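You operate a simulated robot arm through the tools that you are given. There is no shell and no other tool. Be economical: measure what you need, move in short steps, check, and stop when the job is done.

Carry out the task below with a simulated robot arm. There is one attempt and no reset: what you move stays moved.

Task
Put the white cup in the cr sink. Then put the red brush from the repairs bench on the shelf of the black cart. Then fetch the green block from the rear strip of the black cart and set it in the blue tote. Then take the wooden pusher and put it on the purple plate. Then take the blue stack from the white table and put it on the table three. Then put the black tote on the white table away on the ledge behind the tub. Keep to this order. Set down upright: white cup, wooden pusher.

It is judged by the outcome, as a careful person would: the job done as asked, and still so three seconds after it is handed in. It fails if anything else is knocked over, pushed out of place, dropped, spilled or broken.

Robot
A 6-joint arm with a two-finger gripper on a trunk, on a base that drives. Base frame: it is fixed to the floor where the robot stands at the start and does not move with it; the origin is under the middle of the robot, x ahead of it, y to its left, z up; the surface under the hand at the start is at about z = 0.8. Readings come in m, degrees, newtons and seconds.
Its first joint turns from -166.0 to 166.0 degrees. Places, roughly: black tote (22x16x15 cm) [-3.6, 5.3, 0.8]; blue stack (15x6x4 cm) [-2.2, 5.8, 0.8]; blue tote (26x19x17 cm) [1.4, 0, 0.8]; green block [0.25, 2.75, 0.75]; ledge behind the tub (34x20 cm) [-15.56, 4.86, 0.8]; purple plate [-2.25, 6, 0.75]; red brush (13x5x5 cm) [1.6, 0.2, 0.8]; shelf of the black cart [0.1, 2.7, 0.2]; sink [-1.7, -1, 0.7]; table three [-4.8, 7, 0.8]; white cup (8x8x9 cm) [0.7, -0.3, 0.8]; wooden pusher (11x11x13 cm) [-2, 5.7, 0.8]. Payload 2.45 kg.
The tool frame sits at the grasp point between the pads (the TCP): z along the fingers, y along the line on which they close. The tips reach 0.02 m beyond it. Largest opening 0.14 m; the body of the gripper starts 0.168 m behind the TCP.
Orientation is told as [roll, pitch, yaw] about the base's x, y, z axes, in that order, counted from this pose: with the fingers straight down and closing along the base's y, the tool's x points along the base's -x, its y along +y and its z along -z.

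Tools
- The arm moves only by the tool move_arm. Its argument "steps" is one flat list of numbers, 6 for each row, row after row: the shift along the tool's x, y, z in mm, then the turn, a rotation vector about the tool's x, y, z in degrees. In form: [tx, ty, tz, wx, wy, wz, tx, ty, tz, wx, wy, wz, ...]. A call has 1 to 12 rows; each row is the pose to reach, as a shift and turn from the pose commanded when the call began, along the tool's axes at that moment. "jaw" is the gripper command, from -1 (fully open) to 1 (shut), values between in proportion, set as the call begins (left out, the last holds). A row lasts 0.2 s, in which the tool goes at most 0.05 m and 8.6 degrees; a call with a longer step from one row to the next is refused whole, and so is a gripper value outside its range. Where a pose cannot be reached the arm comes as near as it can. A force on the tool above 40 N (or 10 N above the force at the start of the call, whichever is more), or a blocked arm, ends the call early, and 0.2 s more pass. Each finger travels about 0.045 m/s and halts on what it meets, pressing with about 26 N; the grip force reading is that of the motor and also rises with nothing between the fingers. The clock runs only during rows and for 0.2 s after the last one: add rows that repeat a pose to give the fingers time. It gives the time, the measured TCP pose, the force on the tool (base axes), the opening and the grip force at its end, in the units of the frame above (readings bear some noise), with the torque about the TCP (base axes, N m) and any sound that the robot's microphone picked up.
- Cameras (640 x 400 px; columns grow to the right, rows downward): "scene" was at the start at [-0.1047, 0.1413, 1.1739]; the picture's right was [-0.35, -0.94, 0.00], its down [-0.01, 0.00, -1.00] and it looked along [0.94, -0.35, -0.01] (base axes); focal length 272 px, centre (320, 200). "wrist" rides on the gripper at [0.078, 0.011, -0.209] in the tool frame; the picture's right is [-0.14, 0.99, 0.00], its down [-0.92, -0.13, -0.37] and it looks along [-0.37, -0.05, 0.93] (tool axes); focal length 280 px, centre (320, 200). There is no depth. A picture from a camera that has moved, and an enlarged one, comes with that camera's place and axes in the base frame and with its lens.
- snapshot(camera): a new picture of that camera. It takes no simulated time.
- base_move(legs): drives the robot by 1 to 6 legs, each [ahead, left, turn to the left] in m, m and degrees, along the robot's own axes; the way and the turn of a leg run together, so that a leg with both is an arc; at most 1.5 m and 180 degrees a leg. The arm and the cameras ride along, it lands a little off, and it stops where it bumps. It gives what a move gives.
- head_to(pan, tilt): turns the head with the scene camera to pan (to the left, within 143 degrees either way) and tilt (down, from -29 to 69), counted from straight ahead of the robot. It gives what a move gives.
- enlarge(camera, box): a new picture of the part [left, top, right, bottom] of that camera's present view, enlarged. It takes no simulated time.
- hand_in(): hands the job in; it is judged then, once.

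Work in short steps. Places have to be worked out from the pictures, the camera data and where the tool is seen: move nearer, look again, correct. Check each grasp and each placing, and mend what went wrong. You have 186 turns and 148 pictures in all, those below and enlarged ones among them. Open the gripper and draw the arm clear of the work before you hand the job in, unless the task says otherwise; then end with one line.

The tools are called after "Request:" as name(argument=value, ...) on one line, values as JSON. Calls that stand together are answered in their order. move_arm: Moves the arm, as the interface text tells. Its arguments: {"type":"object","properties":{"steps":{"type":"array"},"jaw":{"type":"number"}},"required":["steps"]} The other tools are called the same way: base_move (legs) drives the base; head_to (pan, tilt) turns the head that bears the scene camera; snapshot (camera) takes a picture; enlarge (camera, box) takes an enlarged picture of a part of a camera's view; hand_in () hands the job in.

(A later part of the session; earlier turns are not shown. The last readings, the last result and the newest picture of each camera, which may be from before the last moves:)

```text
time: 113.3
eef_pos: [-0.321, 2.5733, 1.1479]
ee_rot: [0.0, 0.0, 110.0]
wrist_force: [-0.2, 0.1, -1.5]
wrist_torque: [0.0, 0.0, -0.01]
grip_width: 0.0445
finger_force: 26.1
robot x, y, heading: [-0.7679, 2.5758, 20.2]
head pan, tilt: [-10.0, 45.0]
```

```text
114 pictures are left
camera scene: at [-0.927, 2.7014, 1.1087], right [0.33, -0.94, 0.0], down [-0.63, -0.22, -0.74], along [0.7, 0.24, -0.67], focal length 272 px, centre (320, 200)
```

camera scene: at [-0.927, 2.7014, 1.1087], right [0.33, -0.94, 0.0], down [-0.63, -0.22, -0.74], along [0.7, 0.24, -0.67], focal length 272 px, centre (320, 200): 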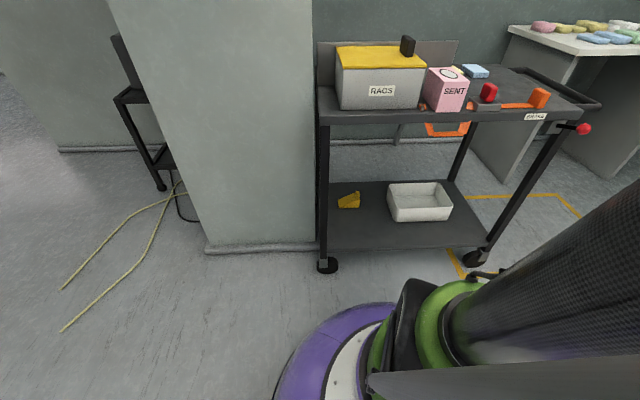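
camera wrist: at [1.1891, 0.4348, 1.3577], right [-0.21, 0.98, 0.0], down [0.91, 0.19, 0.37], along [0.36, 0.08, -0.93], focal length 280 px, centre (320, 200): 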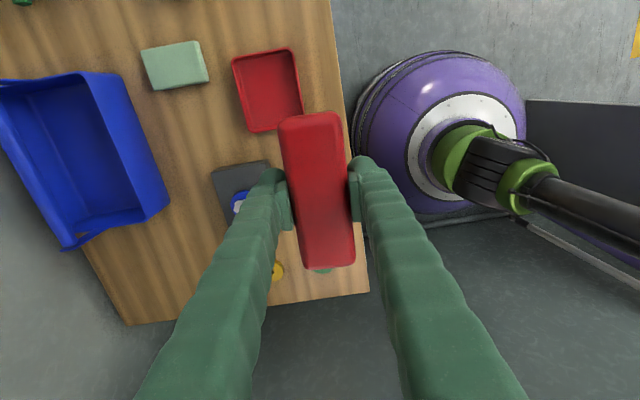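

Both fronts are located: front edge of the cart on dot-coordinate ≈0.83 (along 20°), shelf at z≈0.15, top at z≈0.72, with a free patch at about (-0.02, 2.78) left of the white bin. I tilt the tool 30° forward and start lowering in front of the cart.

Request:
move_arm(steps=[-23, 0, 0, 7.5, 0, 0, -46, 0, 0, 15, 0, 0, -69, 0, 0, 22.5, 0, 0, -91, 0, 0, 30, 0, 0, -91, 0, 45, 30, 0, 0, -91, 0, 90, 30, 0, 0, -91, 0, 135, 30, 0, 0, -91, 0, 180, 30, 0, 0, -91, 0, 225, 30, 0, 0, -91, 0, 270, 30, 0, 0, -91, 0, 315, 30, 0, 0, -91, 0, 350, 30, 0, 0])

Request:
snapshot(camera="scene")

```text
time: 114.2
eef_pos: [-0.2481, 2.639, 1.1914]
ee_rot: [-21.5, 0.0, 110.5]
wrist_force: [-0.5, 0.6, -0.6]
wrist_torque: [0.03, -0.06, -0.01]
grip_width: 0.0444
finger_force: 25.5
robot x, y, heading: [-0.7706, 2.577, 19.9]
head pan, tilt: [-10.0, 45.0]
stopped in row 4: the arm was blocked; the commanded pose is now the measured one
```

```text
113 pictures are left
camera scene: at [-0.9332, 2.6987, 1.0972], right [0.32, -0.95, 0.0], down [-0.73, -0.25, -0.64], along [0.61, 0.21, -0.77], focal length 272 px, centre (320, 200)
```

scene: 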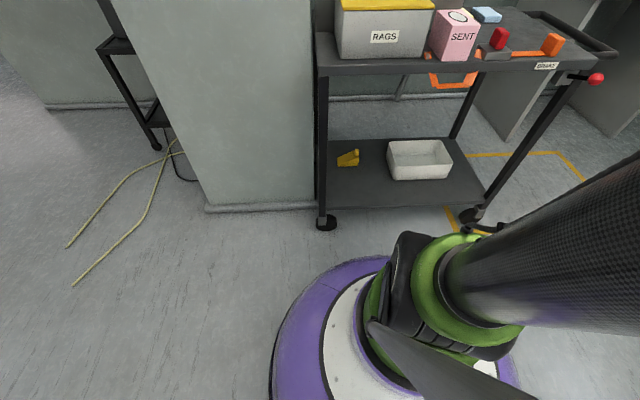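

The arm was blocked while tilting close to the trunk/head (the head got nudged too). I move the hand outward, above the cart top, to free it.

Request:
move_arm(steps=[0, -37, 14, 0, 0, 0, 0, -75, 29, 0, 0, 0, 0, -112, 44, 0, 0, 0])

Request:
head_to(pan=20, tilt=30)

Request:
snapshot(camera="scene")

```text
time: 115.0
eef_pos: [-0.1371, 2.6795, 1.1895]
ee_rot: [-21.3, 0.1, 110.2]
wrist_force: [-0.4, 0.8, -1.2]
wrist_torque: [0.01, -0.08, 0.0]
grip_width: 0.0443
finger_force: 25.5
robot x, y, heading: [-0.7655, 2.5759, 20.3]
head pan, tilt: [-10.0, 45.0]
```

```text
time: 115.9
eef_pos: [-0.1374, 2.6797, 1.1901]
ee_rot: [-21.4, 0.0, 110.4]
wrist_force: [0.3, -0.5, -0.7]
wrist_torque: [-0.02, -0.03, 0.02]
grip_width: 0.0443
finger_force: 26.0
robot x, y, heading: [-0.7682, 2.5774, 20.0]
head pan, tilt: [20.0, 30.0]
```

```text
112 pictures are left
camera scene: at [-0.9366, 2.732, 1.1268], right [0.64, -0.77, 0.0], down [-0.38, -0.32, -0.87], along [0.66, 0.56, -0.5], focal length 272 px, centre (320, 200)
```

scene: 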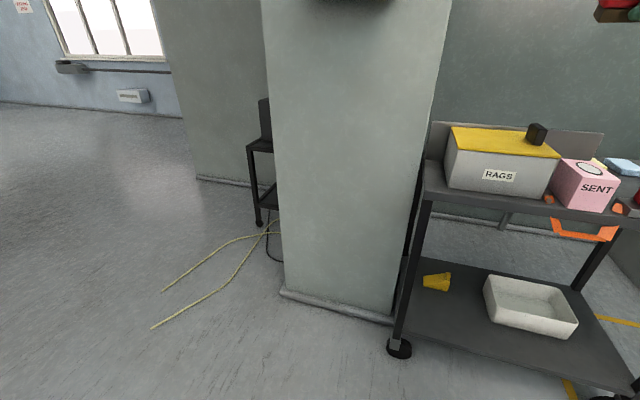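

The head is free again now the arm is out. I lower the hand just outside the cart's front edge with the 21° tilt.

Request:
move_arm(steps=[-11, 34, 28, 0, 0, 0, -22, 68, 55, 0, 0, 0, -33, 101, 83, 0, 0, 0, -44, 135, 110, 0, 0, 0, -54, 169, 138, 0, 0, 0, -54, 187, 184, 0, 0, 0, -54, 205, 230, 0, 0, 0, -54, 223, 277, 0, 0, 0, -54, 241, 323, 0, 0, 0])

Request:
snapshot(camera="scene")

```text
refused: row 8 steps farther than a row can; nothing moved
```

```text
111 pictures are left
camera scene: at [-0.9366, 2.732, 1.1268], right [0.64, -0.77, 0.0], down [-0.38, -0.32, -0.87], along [0.66, 0.56, -0.5], focal length 272 px, centre (320, 200)
```

scene: 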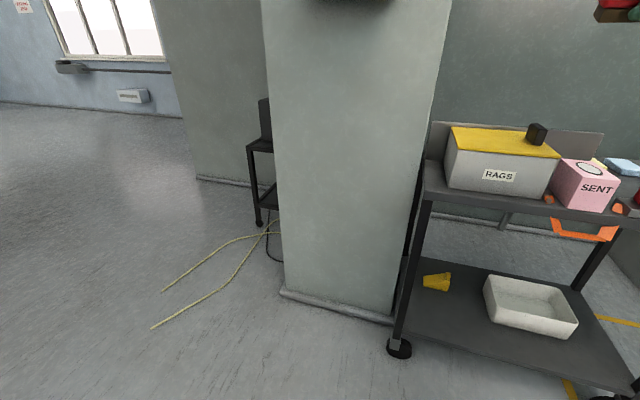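

A row was marginally too long; I resend it with smaller steps.

Request:
move_arm(steps=[-11, 34, 28, 0, 0, 0, -22, 68, 55, 0, 0, 0, -33, 101, 83, 0, 0, 0, -44, 135, 110, 0, 0, 0, -54, 169, 138, 0, 0, 0, -54, 186, 182, 0, 0, 0, -54, 203, 226, 0, 0, 0, -54, 220, 270, 0, 0, 0, -54, 237, 314, 0, 0, 0])

Request:
head_to(pan=5, tilt=40)

Request:
snapshot(camera="scene")

Request:
snapshot(camera="wrist")

```text
time: 117.9
eef_pos: [-0.2553, 2.6933, 0.8091]
ee_rot: [-21.4, 0.0, 110.2]
wrist_force: [0.0, 0.1, -1.4]
wrist_torque: [0.0, 0.0, -0.01]
grip_width: 0.0444
finger_force: 25.9
robot x, y, heading: [-0.7694, 2.5773, 20.2]
head pan, tilt: [20.0, 30.0]
```

```text
time: 118.7
eef_pos: [-0.2552, 2.6937, 0.8108]
ee_rot: [-21.4, 0.0, 110.2]
wrist_force: [0.1, 0.2, 0.0]
wrist_torque: [0.02, 0.01, 0.02]
grip_width: 0.0445
finger_force: 26.3
robot x, y, heading: [-0.7716, 2.575, 20.2]
head pan, tilt: [5.0, 40.0]
```

```text
110 pictures are left
camera scene: at [-0.929, 2.71, 1.1115], right [0.42, -0.91, 0.0], down [-0.58, -0.27, -0.77], along [0.69, 0.33, -0.64], focal length 272 px, centre (320, 200)
```

scene: 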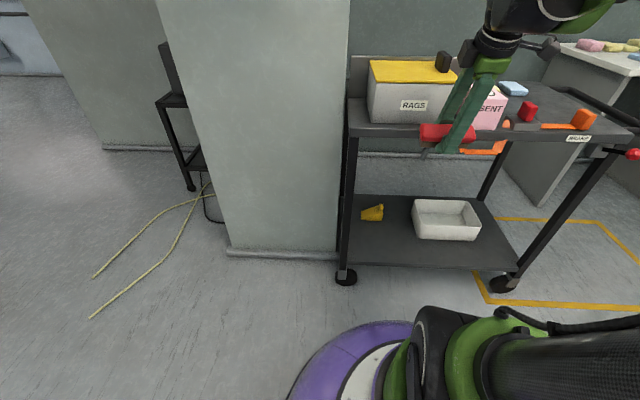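

```text
109 pictures are left
camera wrist: at [-0.3089, 2.5897, 1.002], right [-0.91, -0.19, -0.36], down [-0.33, 0.86, 0.39], along [0.24, 0.48, -0.85], focal length 280 px, centre (320, 200)
```

wrist: 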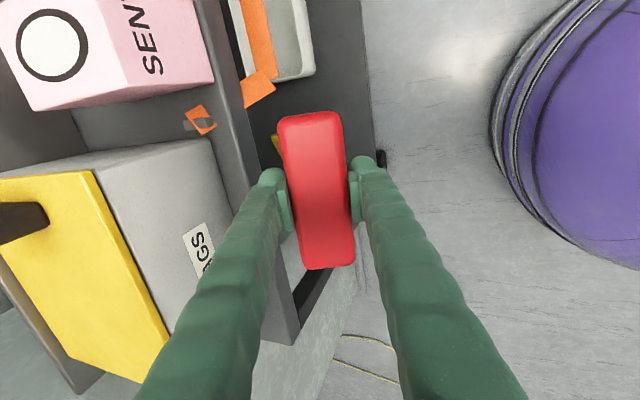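

All clear; the hand is outside the edge. Continue straight down to about z 0.45.

Request:
move_arm(steps=[0, 16, 42, 0, 0, 0, 0, 33, 84, 0, 0, 0, 0, 49, 126, 0, 0, 0, 0, 66, 168, 0, 0, 0, 0, 82, 210, 0, 0, 0, 0, 98, 251, 0, 0, 0, 0, 115, 293, 0, 0, 0, 0, 131, 335, 0, 0, 0])

Request:
snapshot(camera="scene")

Request:
snapshot(camera="wrist")

```text
time: 120.5
eef_pos: [-0.2442, 2.6944, 0.4839]
ee_rot: [-21.4, 0.1, 110.3]
wrist_force: [0.2, -0.4, -0.7]
wrist_torque: [0.0, -0.06, -0.01]
grip_width: 0.0445
finger_force: 26.1
out of reach, approached as far as the arm can: row 8
robot x, y, heading: [-0.7689, 2.5758, 20.3]
head pan, tilt: [5.0, 40.0]
```

```text
108 pictures are left
camera scene: at [-0.9289, 2.7099, 1.1115], right [0.42, -0.91, 0.0], down [-0.58, -0.27, -0.77], along [0.69, 0.32, -0.64], focal length 272 px, centre (320, 200)
```

scene: 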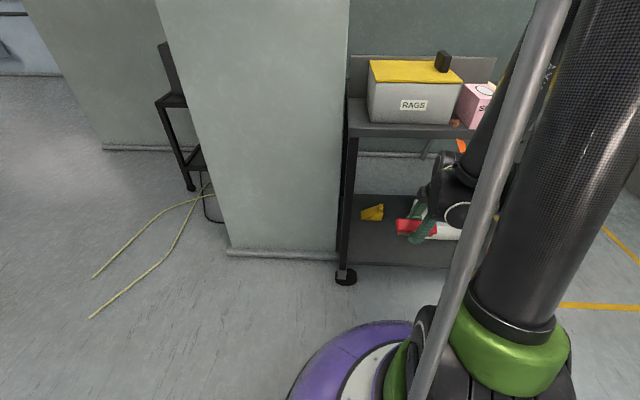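

```text
107 pictures are left
camera wrist: at [-0.2988, 2.5898, 0.6753], right [-0.91, -0.19, -0.36], down [-0.33, 0.86, 0.39], along [0.24, 0.48, -0.85], focal length 280 px, centre (320, 200)
```

wrist: 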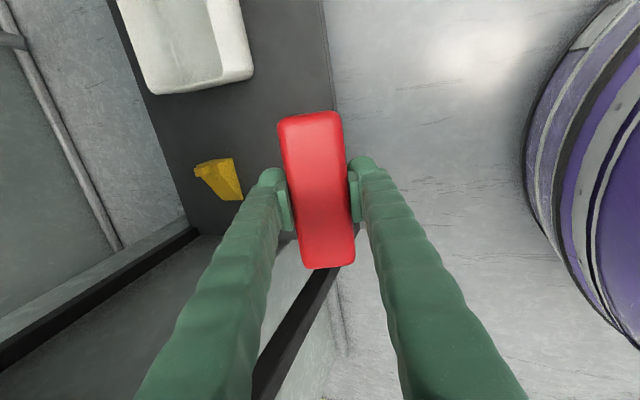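

The hand is at z 0.48; triangulation gives the shelf at z≈0.18, its front edge at ~0.775 and the bin/wedge clear of my target. I slide in under the top while tilting to 30°.

Request:
move_arm(steps=[0, -16, 32, 3, 0, 0, 0, -32, 64, 6, 0, 0, 0, -48, 95, 9, 0, 0, 0, -62, 122, 9, 0, 0])

Request:
snapshot(camera="scene")

Request:
snapshot(camera="wrist")

```text
time: 121.5
eef_pos: [-0.1164, 2.7366, 0.469]
ee_rot: [-30.3, 0.0, 110.4]
wrist_force: [0.6, 0.5, -0.6]
wrist_torque: [0.01, -0.03, 0.02]
grip_width: 0.0444
finger_force: 26.1
out of reach, approached as far as the arm can: row 1, 2, 3, 4
robot x, y, heading: [-0.7676, 2.5773, 20.1]
head pan, tilt: [5.0, 40.0]
```

```text
106 pictures are left
camera scene: at [-0.9289, 2.7099, 1.1115], right [0.42, -0.91, 0.0], down [-0.58, -0.27, -0.77], along [0.69, 0.32, -0.64], focal length 272 px, centre (320, 200)
```

scene: 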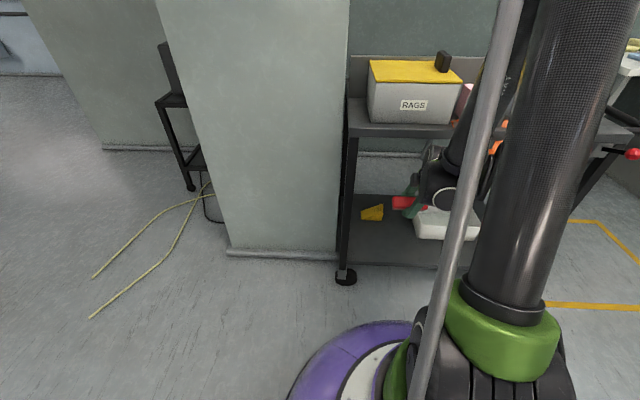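

```text
105 pictures are left
camera wrist: at [-0.1963, 2.6217, 0.644], right [-0.85, -0.17, -0.5], down [-0.39, 0.84, 0.38], along [0.35, 0.52, -0.78], focal length 280 px, centre (320, 200)
```

wrist: 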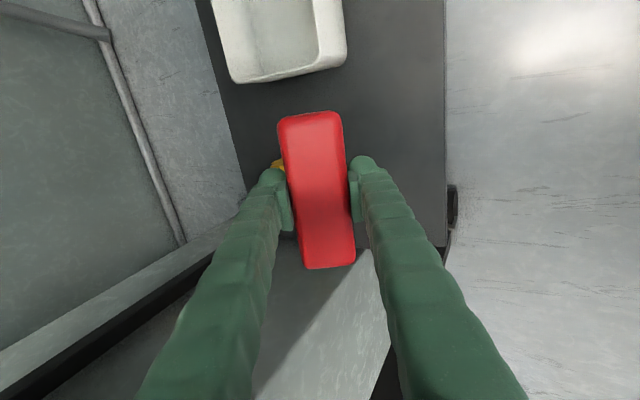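

The arm runs into its fold limit this close to the low shoulder, so it can't get lower here. I back the base 15 cm so the arm works further out, then re-read the pose.

Request:
base_move(legs=[[-0.16, 0, 0]])

Request:
move_arm(steps=[0, 0, 0, 0, 0, 0])

```text
time: 122.9
eef_pos: [-0.2664, 2.6828, 0.4692]
ee_rot: [-30.2, 0.1, 110.4]
wrist_force: [0.4, 0.7, 0.3]
wrist_torque: [-0.02, 0.0, -0.01]
grip_width: 0.0445
finger_force: 26.2
robot x, y, heading: [-0.9171, 2.5198, 20.2]
head pan, tilt: [5.0, 40.0]
```

```text
time: 123.3
eef_pos: [-0.2661, 2.6825, 0.4691]
ee_rot: [-30.2, -0.1, 110.4]
wrist_force: [-0.2, -0.2, -0.6]
wrist_torque: [0.03, -0.01, -0.04]
grip_width: 0.0445
finger_force: 26.3
robot x, y, heading: [-0.9165, 2.5232, 19.8]
head pan, tilt: [5.0, 40.0]
```

Request:
move_arm(steps=[0, -39, 22, 0, 0, 0, 0, -73, 54, 0, 0, 0, 0, -93, 99, 0, 0, 0, 0, -97, 142, 0, 0, 0, 0, -105, 188, 0, 0, 0])

Request:
snapshot(camera="scene")

Request:
snapshot(camera="wrist")

```text
time: 124.5
eef_pos: [-0.0886, 2.7465, 0.3583]
ee_rot: [-30.3, -0.1, 110.6]
wrist_force: [-0.6, 0.6, -1.3]
wrist_torque: [0.02, -0.03, 0.01]
grip_width: 0.0443
finger_force: 26.2
robot x, y, heading: [-0.9179, 2.5243, 20.2]
head pan, tilt: [5.0, 40.0]
```

```text
104 pictures are left
camera scene: at [-1.0785, 2.6548, 1.1115], right [0.43, -0.9, 0.0], down [-0.58, -0.27, -0.77], along [0.69, 0.33, -0.64], focal length 272 px, centre (320, 200)
```

scene: 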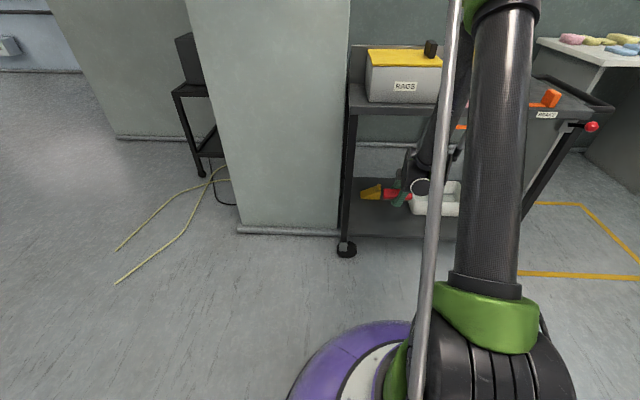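

```text
103 pictures are left
camera wrist: at [-0.1687, 2.633, 0.5341], right [-0.85, -0.17, -0.5], down [-0.39, 0.84, 0.38], along [0.35, 0.52, -0.78], focal length 280 px, centre (320, 200)
```

wrist: 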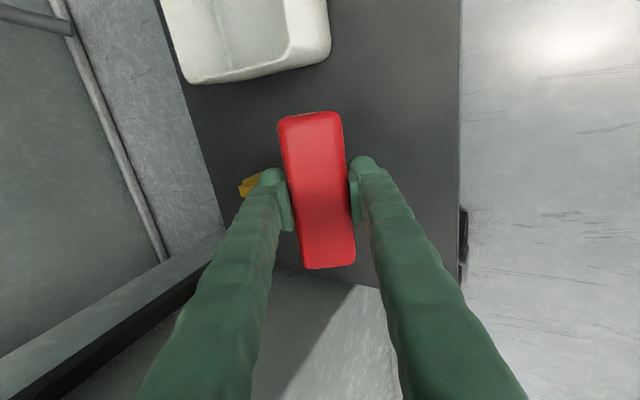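

Works now. The brush hangs over the free shelf patch; I lower further in small rows to contact.

Request:
move_arm(steps=[0, -6, 48, 0, 0, 0, 0, 8, 78, 0, 0, 0, 0, 20, 104, 0, 0, 0, 0, 23, 109, 0, 0, 0, 0, 26, 114, 0, 0, 0, 0, 29, 119, 0, 0, 0])

Request:
snapshot(camera="wrist")

```text
time: 125.9
eef_pos: [-0.0453, 2.7618, 0.2501]
ee_rot: [-30.0, 0.0, 110.3]
wrist_force: [-0.1, -0.1, -1.4]
wrist_torque: [0.0, 0.02, -0.01]
grip_width: 0.0443
finger_force: 25.8
out of reach, approached as far as the arm can: row 3, 4, 5, 6
robot x, y, heading: [-0.9158, 2.5215, 19.9]
head pan, tilt: [5.0, 40.0]
```

```text
102 pictures are left
camera wrist: at [-0.1247, 2.6489, 0.4255], right [-0.85, -0.17, -0.49], down [-0.39, 0.84, 0.38], along [0.35, 0.52, -0.78], focal length 280 px, centre (320, 200)
```

wrist: 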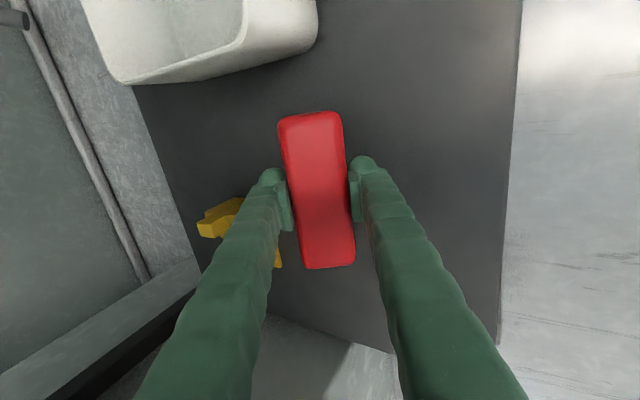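

Limit again at z 0.25. I back the base another 8 cm and then reach forward again.

Request:
base_move(legs=[[-0.09, 0, 0]])

Request:
move_arm(steps=[0, -39, 22, 0, 0, 0, 0, -58, 42, 0, 0, 0, 0, -54, 52, 0, 0, 0, 0, -51, 57, 0, 0, 0, 0, -48, 62, 0, 0, 0, 0, -46, 66, 0, 0, 0, 0, -44, 70, 0, 0, 0])

Request:
snapshot(camera="wrist")

```text
time: 127.0
eef_pos: [-0.129, 2.7321, 0.2495]
ee_rot: [-30.0, 0.0, 110.4]
wrist_force: [-0.1, 0.5, -1.0]
wrist_torque: [0.04, 0.0, 0.01]
grip_width: 0.0443
finger_force: 25.4
robot x, y, heading: [-1.0029, 2.4969, 20.3]
head pan, tilt: [5.0, 40.0]
```

```text
time: 128.4
eef_pos: [-0.0599, 2.758, 0.2199]
ee_rot: [-30.1, 0.1, 110.4]
wrist_force: [-1.9, -0.3, 27.0]
wrist_torque: [-0.22, 0.53, 0.06]
grip_width: 0.044
finger_force: 25.7
robot x, y, heading: [-1.0004, 2.4894, 20.2]
head pan, tilt: [5.0, 40.0]
stopped in row 7: the force on the tool passed its limit at 50 N (the readings are from after the stop); the commanded pose is now the measured one
```

```text
101 pictures are left
camera wrist: at [-0.1406, 2.6435, 0.3949], right [-0.85, -0.17, -0.5], down [-0.39, 0.84, 0.38], along [0.35, 0.52, -0.78], focal length 280 px, centre (320, 200)
```

wrist: 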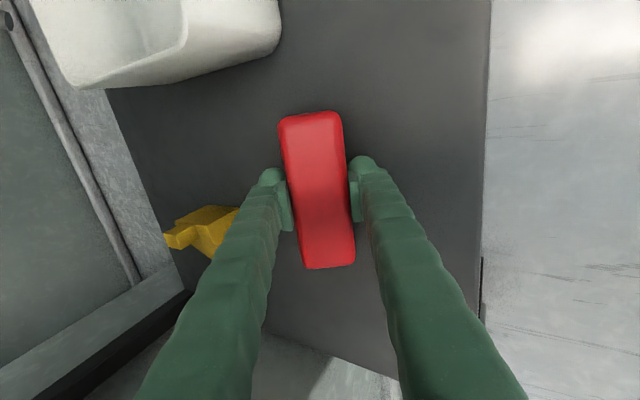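

The brush touches the shelf (27 N up at z 0.22). I ease up 2 mm and open moderately.

Request:
move_arm(steps=[0, -1, -2, 0, 0, 0, 0, -1, -2, 0, 0, 0, 0, -1, -2, 0, 0, 0, 0, -1, -2, 0, 0, 0, 0, -1, -2, 0, 0, 0], jaw=-0.2)

Request:
snapshot(camera="wrist")

```text
time: 129.0
eef_pos: [-0.0579, 2.7591, 0.2242]
ee_rot: [-30.5, 0.1, 110.4]
wrist_force: [16.9, 5.3, 46.9]
wrist_torque: [-0.12, 0.32, -0.05]
grip_width: 0.0653
finger_force: 0.0
robot x, y, heading: [-1.0001, 2.4926, 20.2]
head pan, tilt: [5.0, 40.0]
stopped in row 2: the force on the tool passed its limit at 44 N (the readings are from after the stop); the commanded pose is now the measured one
```

```text
100 pictures are left
camera wrist: at [-0.1389, 2.6442, 0.3991], right [-0.85, -0.17, -0.5], down [-0.39, 0.84, 0.38], along [0.36, 0.52, -0.78], focal length 280 px, centre (320, 200)
```

wrist: 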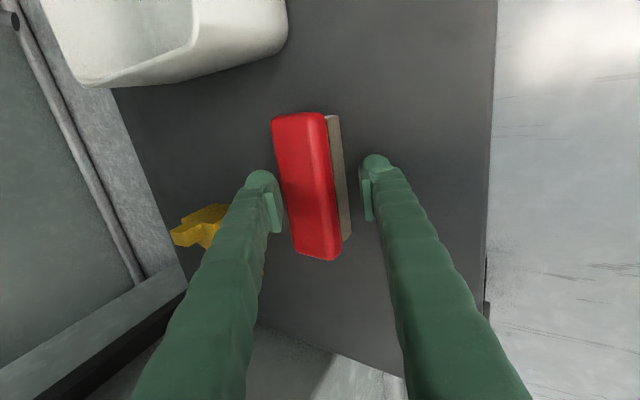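

The lower finger presses on the shelf as it opens. I raise the hand 15 mm while holding this opening.

Request:
move_arm(steps=[0, -4, -7, 0, 0, 0, 0, -7, -13, 0, 0, 0])

Request:
snapshot(camera="wrist")

```text
time: 129.6
eef_pos: [-0.0599, 2.7575, 0.2366]
ee_rot: [-30.2, 0.0, 110.4]
wrist_force: [0.3, -0.2, -0.1]
wrist_torque: [-0.03, 0.01, -0.03]
grip_width: 0.0837
finger_force: 0.0
robot x, y, heading: [-1.0016, 2.4908, 20.2]
head pan, tilt: [5.0, 40.0]
```

```text
99 pictures are left
camera wrist: at [-0.1402, 2.6434, 0.4113], right [-0.85, -0.17, -0.5], down [-0.39, 0.84, 0.38], along [0.35, 0.52, -0.78], focal length 280 px, centre (320, 200)
```

wrist: 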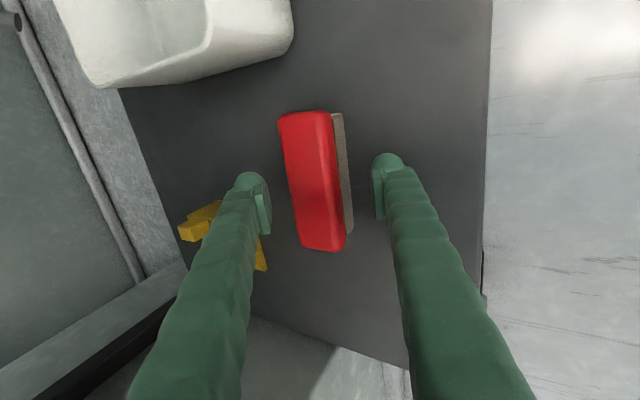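

The brush lies flat on the shelf, free. I withdraw along the fingers, then back out from under the top.

Request:
move_arm(steps=[0, 0, -40, 0, 0, 0, 0, 0, -80, 0, 0, 0, 0, 0, -120, 0, 0, 0, 0, 39, -142, 0, 0, 0, 0, 78, -165, 0, 0, 0, 0, 117, -187, 0, 0, 0, 0, 156, -210, 0, 0, 0, 0, 180, -250, 0, 0, 0])

Request:
snapshot(camera="wrist")

```text
time: 131.4
eef_pos: [-0.2781, 2.6687, 0.4228]
ee_rot: [-29.7, 0.0, 110.3]
wrist_force: [-0.2, -0.9, -0.2]
wrist_torque: [-0.01, 0.01, 0.03]
grip_width: 0.084
finger_force: 0.0
out of reach, approached as far as the arm can: row 5, 6, 7, 8
robot x, y, heading: [-1.0033, 2.494, 20.0]
head pan, tilt: [5.0, 40.0]
```

```text
98 pictures are left
camera wrist: at [-0.3566, 2.5556, 0.5978], right [-0.85, -0.17, -0.49], down [-0.39, 0.84, 0.38], along [0.35, 0.52, -0.78], focal length 280 px, centre (320, 200)
```

wrist: 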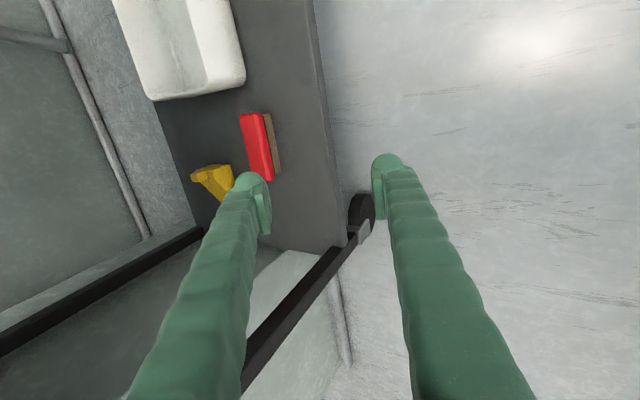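

Brush placed. I raise the hand straight up in front of the cart.

Request:
move_arm(steps=[0, -22, -39, 0, 0, 0, 0, -45, -78, 0, 0, 0, 0, -68, -117, 0, 0, 0, 0, -90, -156, 0, 0, 0, 0, -112, -195, 0, 0, 0, 0, -135, -234, 0, 0, 0, 0, -158, -273, 0, 0, 0, 0, -180, -312, 0, 0, 0, 0, -202, -351, 0, 0, 0, 0, -225, -390, 0, 0, 0, 0, -248, -429, 0, 0, 0, 0, -270, -468, 0, 0, 0])

Request:
move_arm(steps=[0, -22, -39, -7, 0, 0, 0, -45, -78, -14, 0, 0, 0, -68, -117, -22, 0, 0, 0, -90, -156, -30, 0, 0, 0, -100, -173, -30, 0, 0])

Request:
snapshot(camera="wrist")

Request:
snapshot(camera="scene")

```text
time: 134.0
eef_pos: [-0.279, 2.6703, 0.9634]
ee_rot: [-30.1, 0.0, 110.4]
wrist_force: [0.2, 0.2, 1.0]
wrist_torque: [0.0, -0.02, -0.04]
grip_width: 0.0842
finger_force: 0.1
robot x, y, heading: [-1.0008, 2.4929, 20.2]
head pan, tilt: [5.0, 40.0]
```

```text
time: 135.2
eef_pos: [-0.2794, 2.6714, 1.164]
ee_rot: [-0.2, 0.0, 110.5]
wrist_force: [-0.3, 0.0, -0.9]
wrist_torque: [0.01, -0.03, -0.03]
grip_width: 0.084
finger_force: 0.1
robot x, y, heading: [-0.9964, 2.4892, 20.0]
head pan, tilt: [5.0, 40.0]
```

```text
97 pictures are left
camera wrist: at [-0.2626, 2.5919, 1.3732], right [-0.98, -0.22, 0.0], down [-0.2, 0.91, 0.37], along [-0.08, 0.36, -0.93], focal length 280 px, centre (320, 200)
```

wrist: 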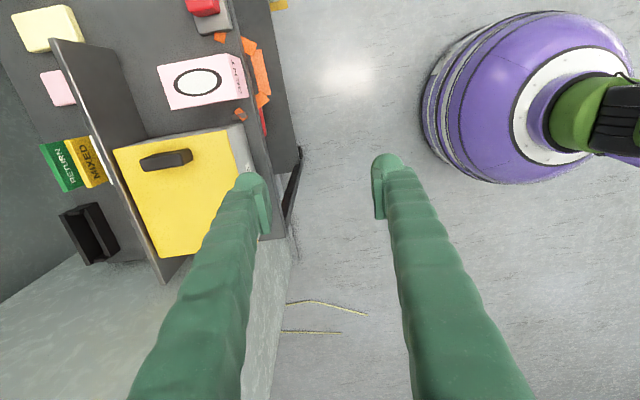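

```text
96 pictures are left
camera scene: at [-1.1619, 2.624, 1.1115], right [0.43, -0.9, 0.0], down [-0.58, -0.27, -0.77], along [0.69, 0.33, -0.64], focal length 272 px, centre (320, 200)
```

scene: 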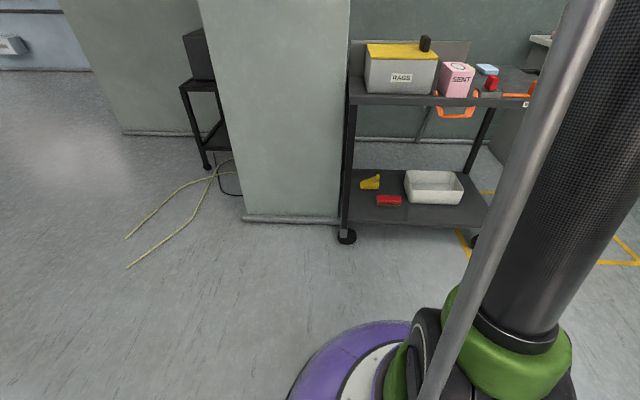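

The brush rests on the shelf. Next, the green block in the rear strip behind the divider: I drive 35 cm closer, hand high over the cart, and look down.

Request:
base_move(legs=[[0.38, -0.05, 0]])

Request:
snapshot(camera="wrist")

Request:
snapshot(camera="scene")

```text
time: 137.6
eef_pos: [0.088, 2.7494, 1.163]
ee_rot: [-0.2, 0.0, 110.4]
wrist_force: [0.0, -0.5, -0.8]
wrist_torque: [0.0, 0.01, -0.01]
grip_width: 0.0839
finger_force: 0.1
robot x, y, heading: [-0.6339, 2.5745, 20.1]
head pan, tilt: [5.0, 40.0]
```

```text
95 pictures are left
camera wrist: at [0.1037, 2.6708, 1.3727], right [-0.98, -0.21, 0.0], down [-0.2, 0.91, 0.37], along [-0.08, 0.36, -0.93], focal length 280 px, centre (320, 200)
```

wrist: 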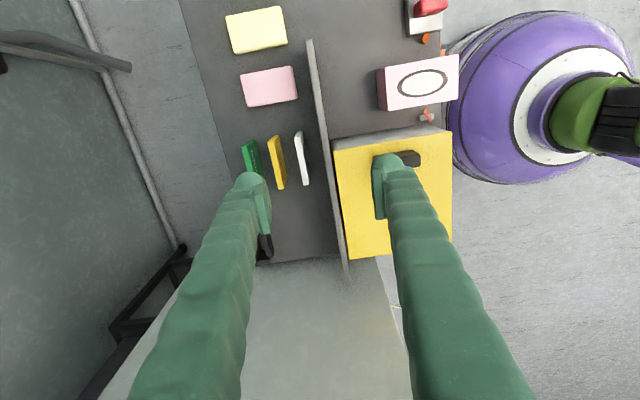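

```text
94 pictures are left
camera scene: at [-0.7955, 2.7054, 1.1115], right [0.42, -0.91, 0.0], down [-0.58, -0.27, -0.77], along [0.69, 0.32, -0.64], focal length 272 px, centre (320, 200)
```

scene: 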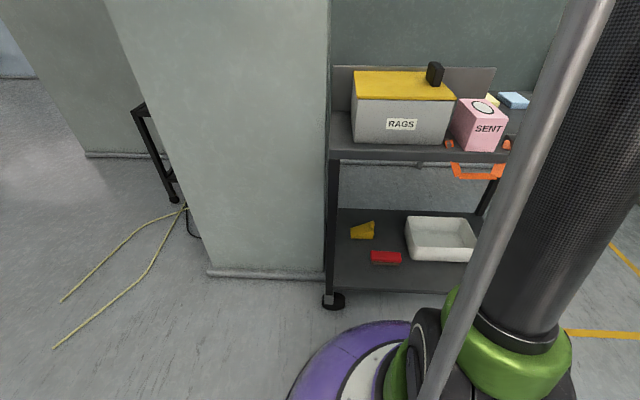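

The rear strip shows yellow and pink blocks plus thin green/yellow/white label plates. I shift the hand right along the cart to see the whole strip.

Request:
move_arm(steps=[45, 0, 0, 0, 0, 0, 90, 0, 0, 0, 0, 0, 135, 0, 0, 0, 0, 0, 180, 0, 0, 0, 0, 0])

Request:
enlarge(camera="wrist", box=[100, 0, 500, 250])

```text
time: 138.6
eef_pos: [0.1498, 2.5821, 1.1634]
ee_rot: [-0.2, -0.1, 110.2]
wrist_force: [0.5, 0.7, -0.1]
wrist_torque: [-0.09, -0.06, 0.01]
grip_width: 0.084
finger_force: 0.1
robot x, y, heading: [-0.6341, 2.5742, 20.2]
head pan, tilt: [5.0, 40.0]
```

```text
1.60 times, centred on (300, 125) of wrist
camera zoom: at [0.1665, 2.5027, 1.3736], right [-0.98, -0.21, 0.0], down [-0.2, 0.91, 0.37], along [-0.08, 0.36, -0.93], focal length 449 px, centre (352, 320)
```

zoom: 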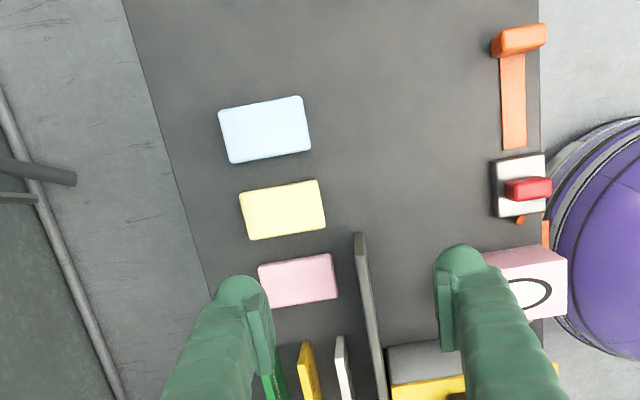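

No other green block there so far. I move the hand to the left end to inspect the strip beyond the label plates.

Request:
move_arm(steps=[-45, 0, 0, 0, 0, 0, -90, 0, 0, 0, 0, 0, -135, 0, 0, 0, 0, 0, -180, 0, 0, 0, 0, 0, -220, 30, 0, 0, 0, 0, -250, 60, 0, 0, 0, 0])

Request:
snapshot(camera="wrist")

Request:
enlarge(camera="wrist", box=[80, 0, 400, 200])

```text
time: 140.0
eef_pos: [0.0062, 2.7954, 1.1612]
ee_rot: [-0.2, 0.0, 110.2]
wrist_force: [0.7, -1.5, 0.1]
wrist_torque: [-0.02, 0.1, -0.02]
grip_width: 0.0839
finger_force: 0.0
robot x, y, heading: [-0.6326, 2.5763, 20.0]
head pan, tilt: [5.0, 40.0]
```

```text
92 pictures are left
camera wrist: at [0.023, 2.7164, 1.3701], right [-0.98, -0.21, 0.0], down [-0.2, 0.91, 0.37], along [-0.08, 0.36, -0.93], focal length 280 px, centre (320, 200)
```

wrist: 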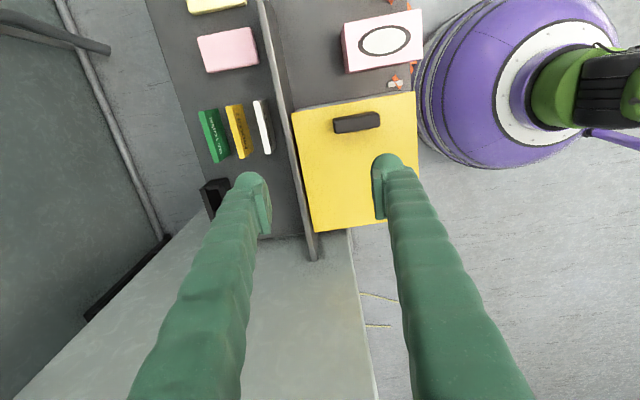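

```text
2.00 times, centred on (240, 100) of wrist
camera zoom: at [0.023, 2.7164, 1.3701], right [-0.98, -0.21, 0.0], down [-0.2, 0.91, 0.37], along [-0.08, 0.36, -0.93], focal length 561 px, centre (480, 400)
```

zoom: 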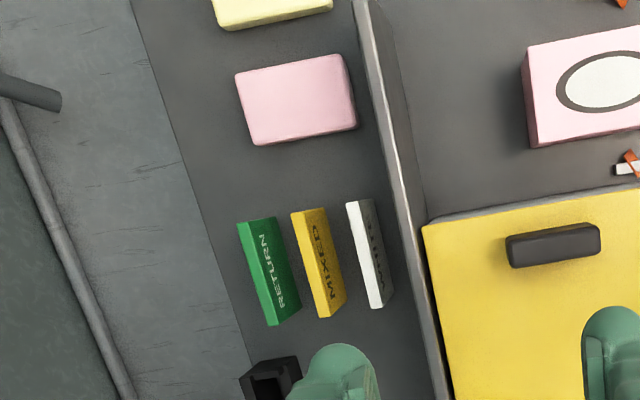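

The green block is the upright "RETURN" block at about (0.22, 2.85), thin across the cart, with a ~4 cm gap to the yellow one. I drive 10 cm closer and bring the hand above it.

Request:
base_move(legs=[[0.1, 0, 0]])

Request:
move_arm(steps=[7, -40, 0, 0, 0, 0, 15, -80, 0, 0, 0, 0, 22, -115, 30, 0, 0, 0, 22, -115, 75, 0, 0, 0, 22, -115, 110, 0, 0, 0])

Request:
snapshot(camera="wrist")

```text
time: 141.1
eef_pos: [0.0996, 2.8284, 1.1609]
ee_rot: [-0.2, 0.1, 110.3]
wrist_force: [0.6, 0.0, 0.1]
wrist_torque: [0.02, 0.0, -0.02]
grip_width: 0.0842
finger_force: 0.1
robot x, y, heading: [-0.5426, 2.6089, 20.3]
head pan, tilt: [5.0, 40.0]
```

```text
time: 142.3
eef_pos: [0.216, 2.8476, 1.0523]
ee_rot: [-0.2, -0.1, 110.3]
wrist_force: [0.0, 1.0, 0.2]
wrist_torque: [0.0, 0.04, -0.01]
grip_width: 0.0838
finger_force: 0.1
robot x, y, heading: [-0.541, 2.6081, 19.9]
head pan, tilt: [5.0, 40.0]
```

```text
90 pictures are left
camera wrist: at [0.232, 2.7688, 1.2621], right [-0.98, -0.21, 0.0], down [-0.2, 0.91, 0.37], along [-0.08, 0.36, -0.93], focal length 280 px, centre (320, 200)
```

wrist: 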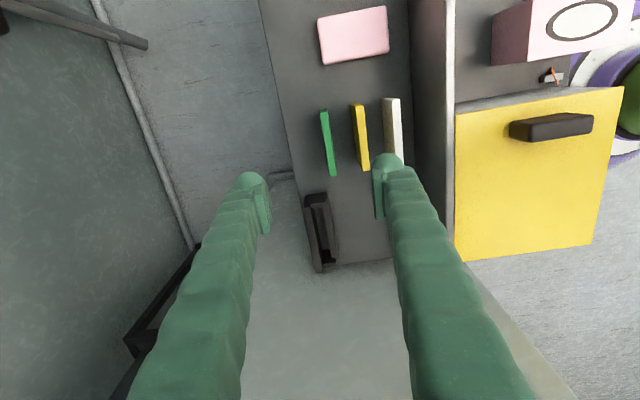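

The block is 16 mm thick, centred near (0.197, 2.852), aligned with the tool; gaps allow a 50 mm opening. I narrow the jaw, correct, and descend to z 0.86.

Request:
move_arm(steps=[-11, 16, 0, 0, 0, 0, -11, 16, 45, 0, 0, 0, -11, 16, 90, 0, 0, 0, -11, 16, 135, 0, 0, 0, -11, 16, 180, 0, 0, 0, -11, 16, 192, 0, 0, 0], jaw=0.286)

Request:
snapshot(camera="wrist")

```text
time: 143.6
eef_pos: [0.1979, 2.8525, 0.8714]
ee_rot: [-0.2, 0.0, 110.4]
wrist_force: [1.0, 2.2, 16.9]
wrist_torque: [-0.27, 0.6, 0.0]
grip_width: 0.0501
finger_force: 0.7
robot x, y, heading: [-0.542, 2.6065, 19.8]
head pan, tilt: [5.0, 40.0]
stopped in row 6: the force on the tool passed its limit at 58 N (the readings are from after the stop); the commanded pose is now the measured one
```

```text
89 pictures are left
camera wrist: at [0.2136, 2.7738, 1.0814], right [-0.98, -0.21, 0.0], down [-0.2, 0.91, 0.37], along [-0.07, 0.36, -0.93], focal length 280 px, centre (320, 200)
```

wrist: 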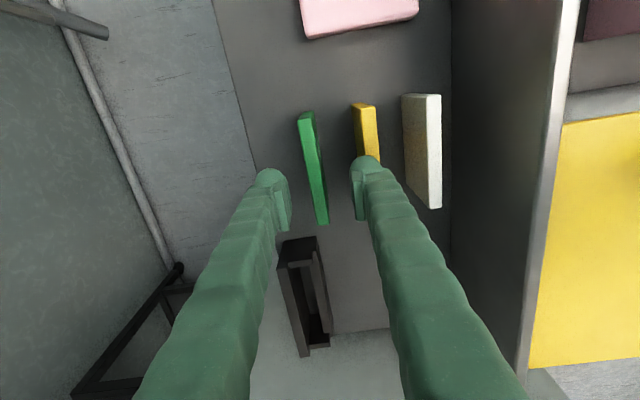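

The right fingertip pressed on the top of the yellow block: the blocks reach z≈0.85. I rise, narrow the opening to 36 mm, and recentre.

Request:
move_arm(steps=[0, 0, -25, 0, 0, 0, 0, 0, -50, 0, 0, 0, 17, -4, -50, 0, 0, 0], jaw=0.486)

Request:
snapshot(camera="wrist")

Request:
enlarge(camera="wrist", box=[240, 80, 480, 230])

```text
time: 144.4
eef_pos: [0.2053, 2.8362, 0.9214]
ee_rot: [-0.2, 0.0, 110.3]
wrist_force: [0.3, -0.1, 0.4]
wrist_torque: [-0.01, 0.0, -0.01]
grip_width: 0.036
finger_force: 0.0
robot x, y, heading: [-0.5418, 2.6116, 20.3]
head pan, tilt: [5.0, 40.0]
```

```text
88 pictures are left
camera wrist: at [0.2222, 2.759, 1.1309], right [-0.98, -0.21, 0.0], down [-0.2, 0.91, 0.37], along [-0.08, 0.36, -0.93], focal length 280 px, centre (320, 200)
```

wrist: 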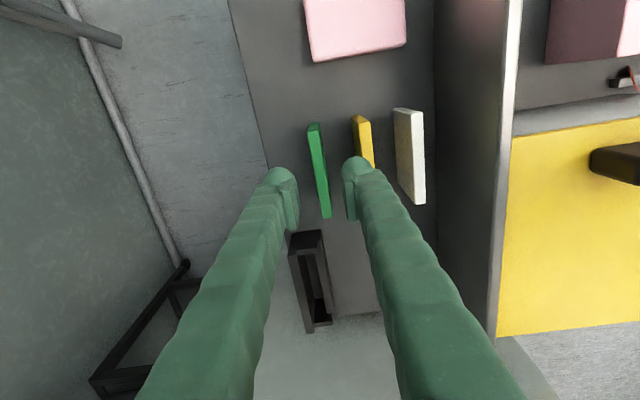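

```text
2.67 times, centred on (360, 155) of wrist
camera zoom: at [0.2222, 2.759, 1.1309], right [-0.98, -0.21, 0.0], down [-0.2, 0.91, 0.37], along [-0.08, 0.36, -0.93], focal length 748 px, centre (213, 320)
```

zoom: 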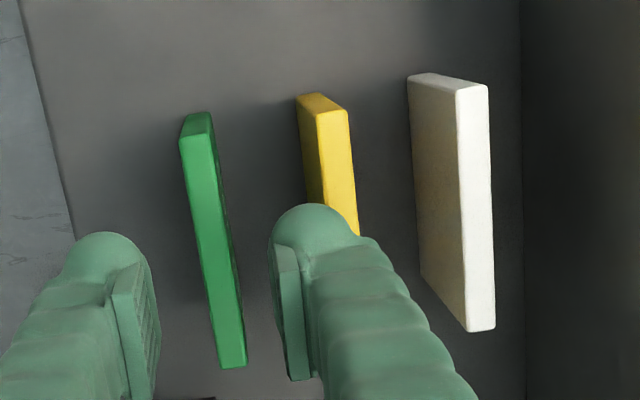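

The fingertips are bulkier outside than the pad, so I narrow to 28 mm and bias 3 mm away from the yellow block, then descend slowly.

Request:
move_arm(steps=[0, -3, 0, 0, 0, 0, 0, -3, 20, 0, 0, 0, 0, -3, 40, 0, 0, 0, 0, -3, 50, 0, 0, 0, 0, -3, 60, 0, 0, 0, 0, -3, 70, 0, 0, 0, 0, -3, 80, 0, 0, 0, 0, -3, 90, 0, 0, 0, 0, -3, 100, 0, 0, 0], jaw=0.6)

Request:
snapshot(camera="wrist")

```text
time: 146.4
eef_pos: [0.2096, 2.8391, 0.82]
ee_rot: [-0.2, -0.1, 110.3]
wrist_force: [0.7, 1.4, -0.1]
wrist_torque: [0.02, -0.01, -0.02]
grip_width: 0.0281
finger_force: 0.0
robot x, y, heading: [-0.5437, 2.6064, 20.2]
head pan, tilt: [5.0, 40.0]
```

```text
86 pictures are left
camera wrist: at [0.227, 2.761, 1.0303], right [-0.98, -0.21, 0.0], down [-0.2, 0.91, 0.37], along [-0.08, 0.36, -0.93], focal length 280 px, centre (320, 200)
```

wrist: 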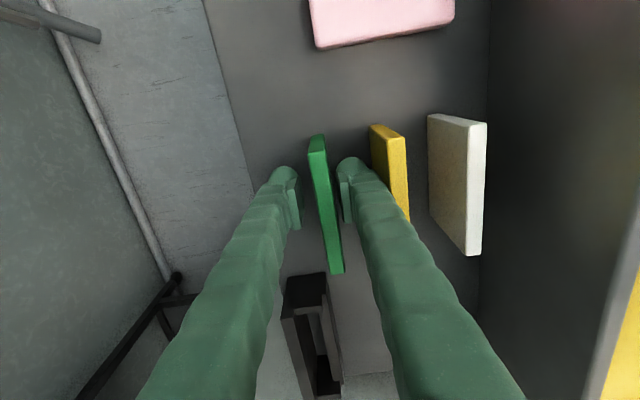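

Fingers straddle the green block cleanly. Closing.

Request:
move_arm(steps=[0, 0, 0, 0, 0, 0, 0, 0, 0, 0, 0, 0, 0, 0, 0, 0, 0, 0], jaw=1)

Request:
move_arm(steps=[0, 0, -20, 0, 0, 0, 0, 0, -60, 0, 0, 0, 0, 0, -105, 0, 0, 0, 0, 0, -150, 0, 0, 0, 0, 0, -200, 0, 0, 0, 0, 0, -250, 0, 0, 0, 0, 0, -300, 0, 0, 0, 0, 0, -350, 0, 0, 0])

Request:
snapshot(camera="wrist")

```text
time: 147.2
eef_pos: [0.2099, 2.8402, 0.8207]
ee_rot: [-0.2, 0.0, 110.3]
wrist_force: [0.2, -0.4, -0.4]
wrist_torque: [0.03, 0.01, -0.02]
grip_width: 0.0108
finger_force: 26.7
robot x, y, heading: [-0.544, 2.604, 20.1]
head pan, tilt: [5.0, 40.0]
```

```text
time: 149.0
eef_pos: [0.2072, 2.8356, 1.1701]
ee_rot: [-0.2, 0.0, 110.3]
wrist_force: [-0.4, -0.1, 0.0]
wrist_torque: [0.02, 0.03, 0.0]
grip_width: 0.0104
finger_force: 26.1
robot x, y, heading: [-0.544, 2.6077, 20.0]
head pan, tilt: [5.0, 40.0]
```

```text
85 pictures are left
camera wrist: at [0.2248, 2.7578, 1.379], right [-0.98, -0.21, 0.0], down [-0.2, 0.91, 0.37], along [-0.08, 0.36, -0.93], focal length 280 px, centre (320, 200)
```

wrist: 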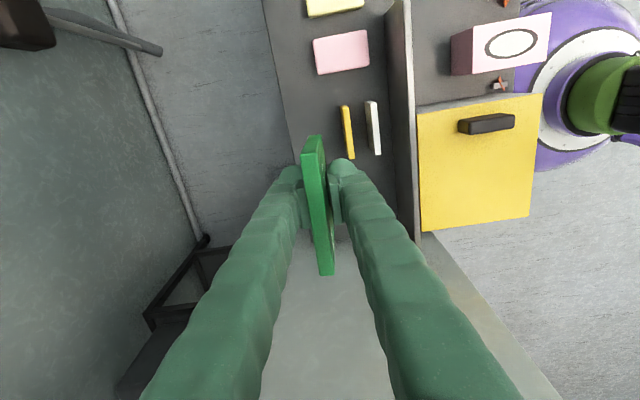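

The block is held (10 mm) and its neighbours are undisturbed. I back away and drive the same way back to the repairs bench.

Request:
base_move(legs=[[-0.3, 0, 0], [0, -1.0, 0], [0, -1.0, 0], [0, 0, -90], [0, 0.75, 0], [0, 0.65, 0]])

Request:
head_to(pan=0, tilt=25)

Request:
snapshot(camera="wrist")

Request:
snapshot(camera="scene")

```text
time: 171.5
eef_pos: [1.4135, 0.3391, 1.1683]
ee_rot: [-0.2, 0.1, 19.9]
wrist_force: [0.1, 0.3, -0.2]
wrist_torque: [-0.04, -0.02, 0.0]
grip_width: 0.0107
finger_force: 26.0
robot x, y, heading: [1.1899, 1.0902, -70.4]
head pan, tilt: [5.0, 40.0]
```

```text
time: 172.3
eef_pos: [1.4128, 0.3394, 1.1687]
ee_rot: [-0.2, 0.0, 20.0]
wrist_force: [0.6, -0.2, 0.4]
wrist_torque: [-0.01, -0.01, 0.05]
grip_width: 0.0106
finger_force: 26.1
robot x, y, heading: [1.1866, 1.0911, -70.2]
head pan, tilt: [0.0, 25.0]
```

```text
84 pictures are left
camera wrist: at [1.3359, 0.3224, 1.3784], right [-0.21, 0.98, 0.0], down [0.91, 0.2, 0.37], along [0.36, 0.07, -0.93], focal length 280 px, centre (320, 200)
```

wrist: 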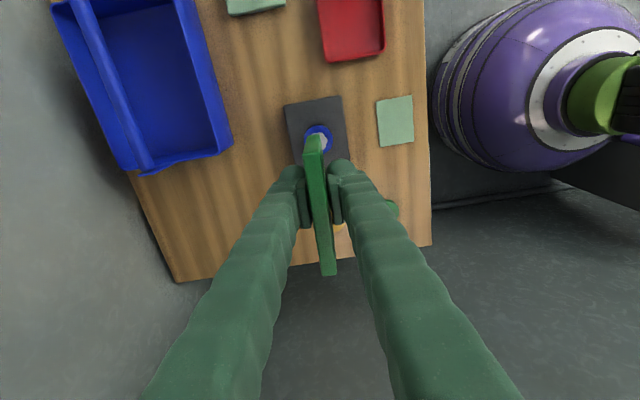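

```text
83 pictures are left
camera scene: at [1.3199, 1.2386, 1.1347], right [-0.94, -0.34, 0.0], down [-0.14, 0.4, -0.91], along [0.31, -0.85, -0.42], focal length 272 px, centre (320, 200)
```

scene: 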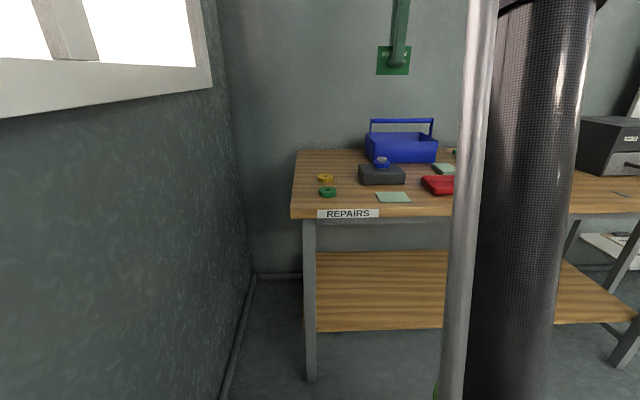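

The caddy tote centres near (1.39, 0.05), turned ~27°, its handle bar along the middle; I'll put the block in the half nearer the robot, around (1.37, 0.085). Drive 20 cm ahead and position above.

Request:
base_move(legs=[[0.2, 0, 0]])

Request:
move_arm(steps=[42, -8, 0, 0, 0, -2.5, 84, -16, 0, 0, 0, -5, 126, -23, 0, 0, 0, -7, 126, -23, -10, 0, 0, -7])

Request:
snapshot(camera="wrist")

Request:
snapshot(camera="scene")

```text
time: 173.9
eef_pos: [1.4832, 0.1498, 1.1696]
ee_rot: [-0.2, 0.1, 20.0]
wrist_force: [0.0, 0.2, -0.9]
wrist_torque: [-0.01, -0.02, 0.0]
grip_width: 0.0106
finger_force: 25.9
robot x, y, heading: [1.2576, 0.8991, -70.1]
head pan, tilt: [0.0, 25.0]
```

```text
time: 174.9
eef_pos: [1.3719, 0.0842, 1.1791]
ee_rot: [-0.3, 0.0, 27.0]
wrist_force: [0.0, -0.3, -0.3]
wrist_torque: [-0.04, -0.01, -0.03]
grip_width: 0.0107
finger_force: 26.1
robot x, y, heading: [1.2552, 0.8992, -70.0]
head pan, tilt: [0.0, 25.0]
```

```text
82 pictures are left
camera wrist: at [1.2977, 0.059, 1.3888], right [-0.33, 0.94, 0.0], down [0.88, 0.31, 0.37], along [0.35, 0.12, -0.93], focal length 280 px, centre (320, 200)
```

wrist: 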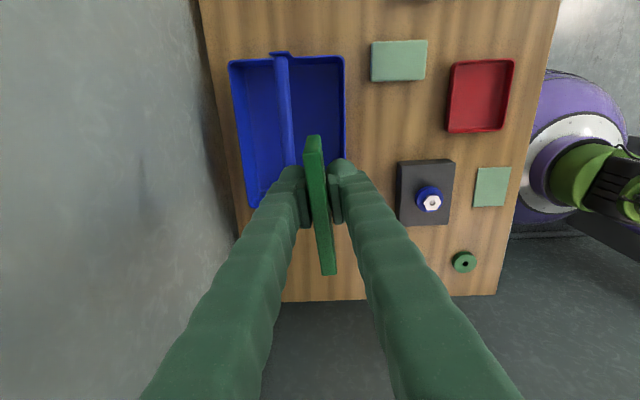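

```text
81 pictures are left
camera scene: at [1.3878, 1.0494, 1.1348], right [-0.94, -0.34, 0.0], down [-0.14, 0.4, -0.91], along [0.31, -0.85, -0.42], focal length 272 px, centre (320, 200)
```

scene: 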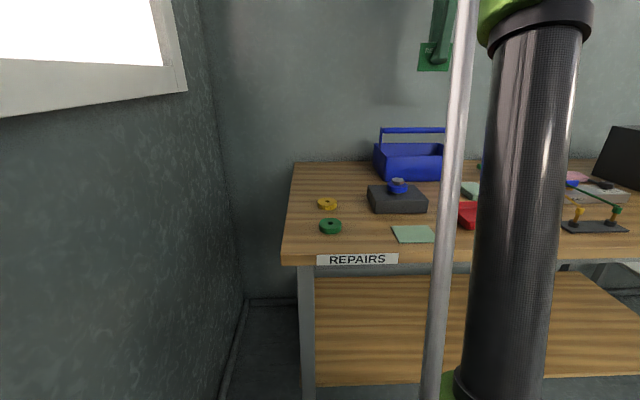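

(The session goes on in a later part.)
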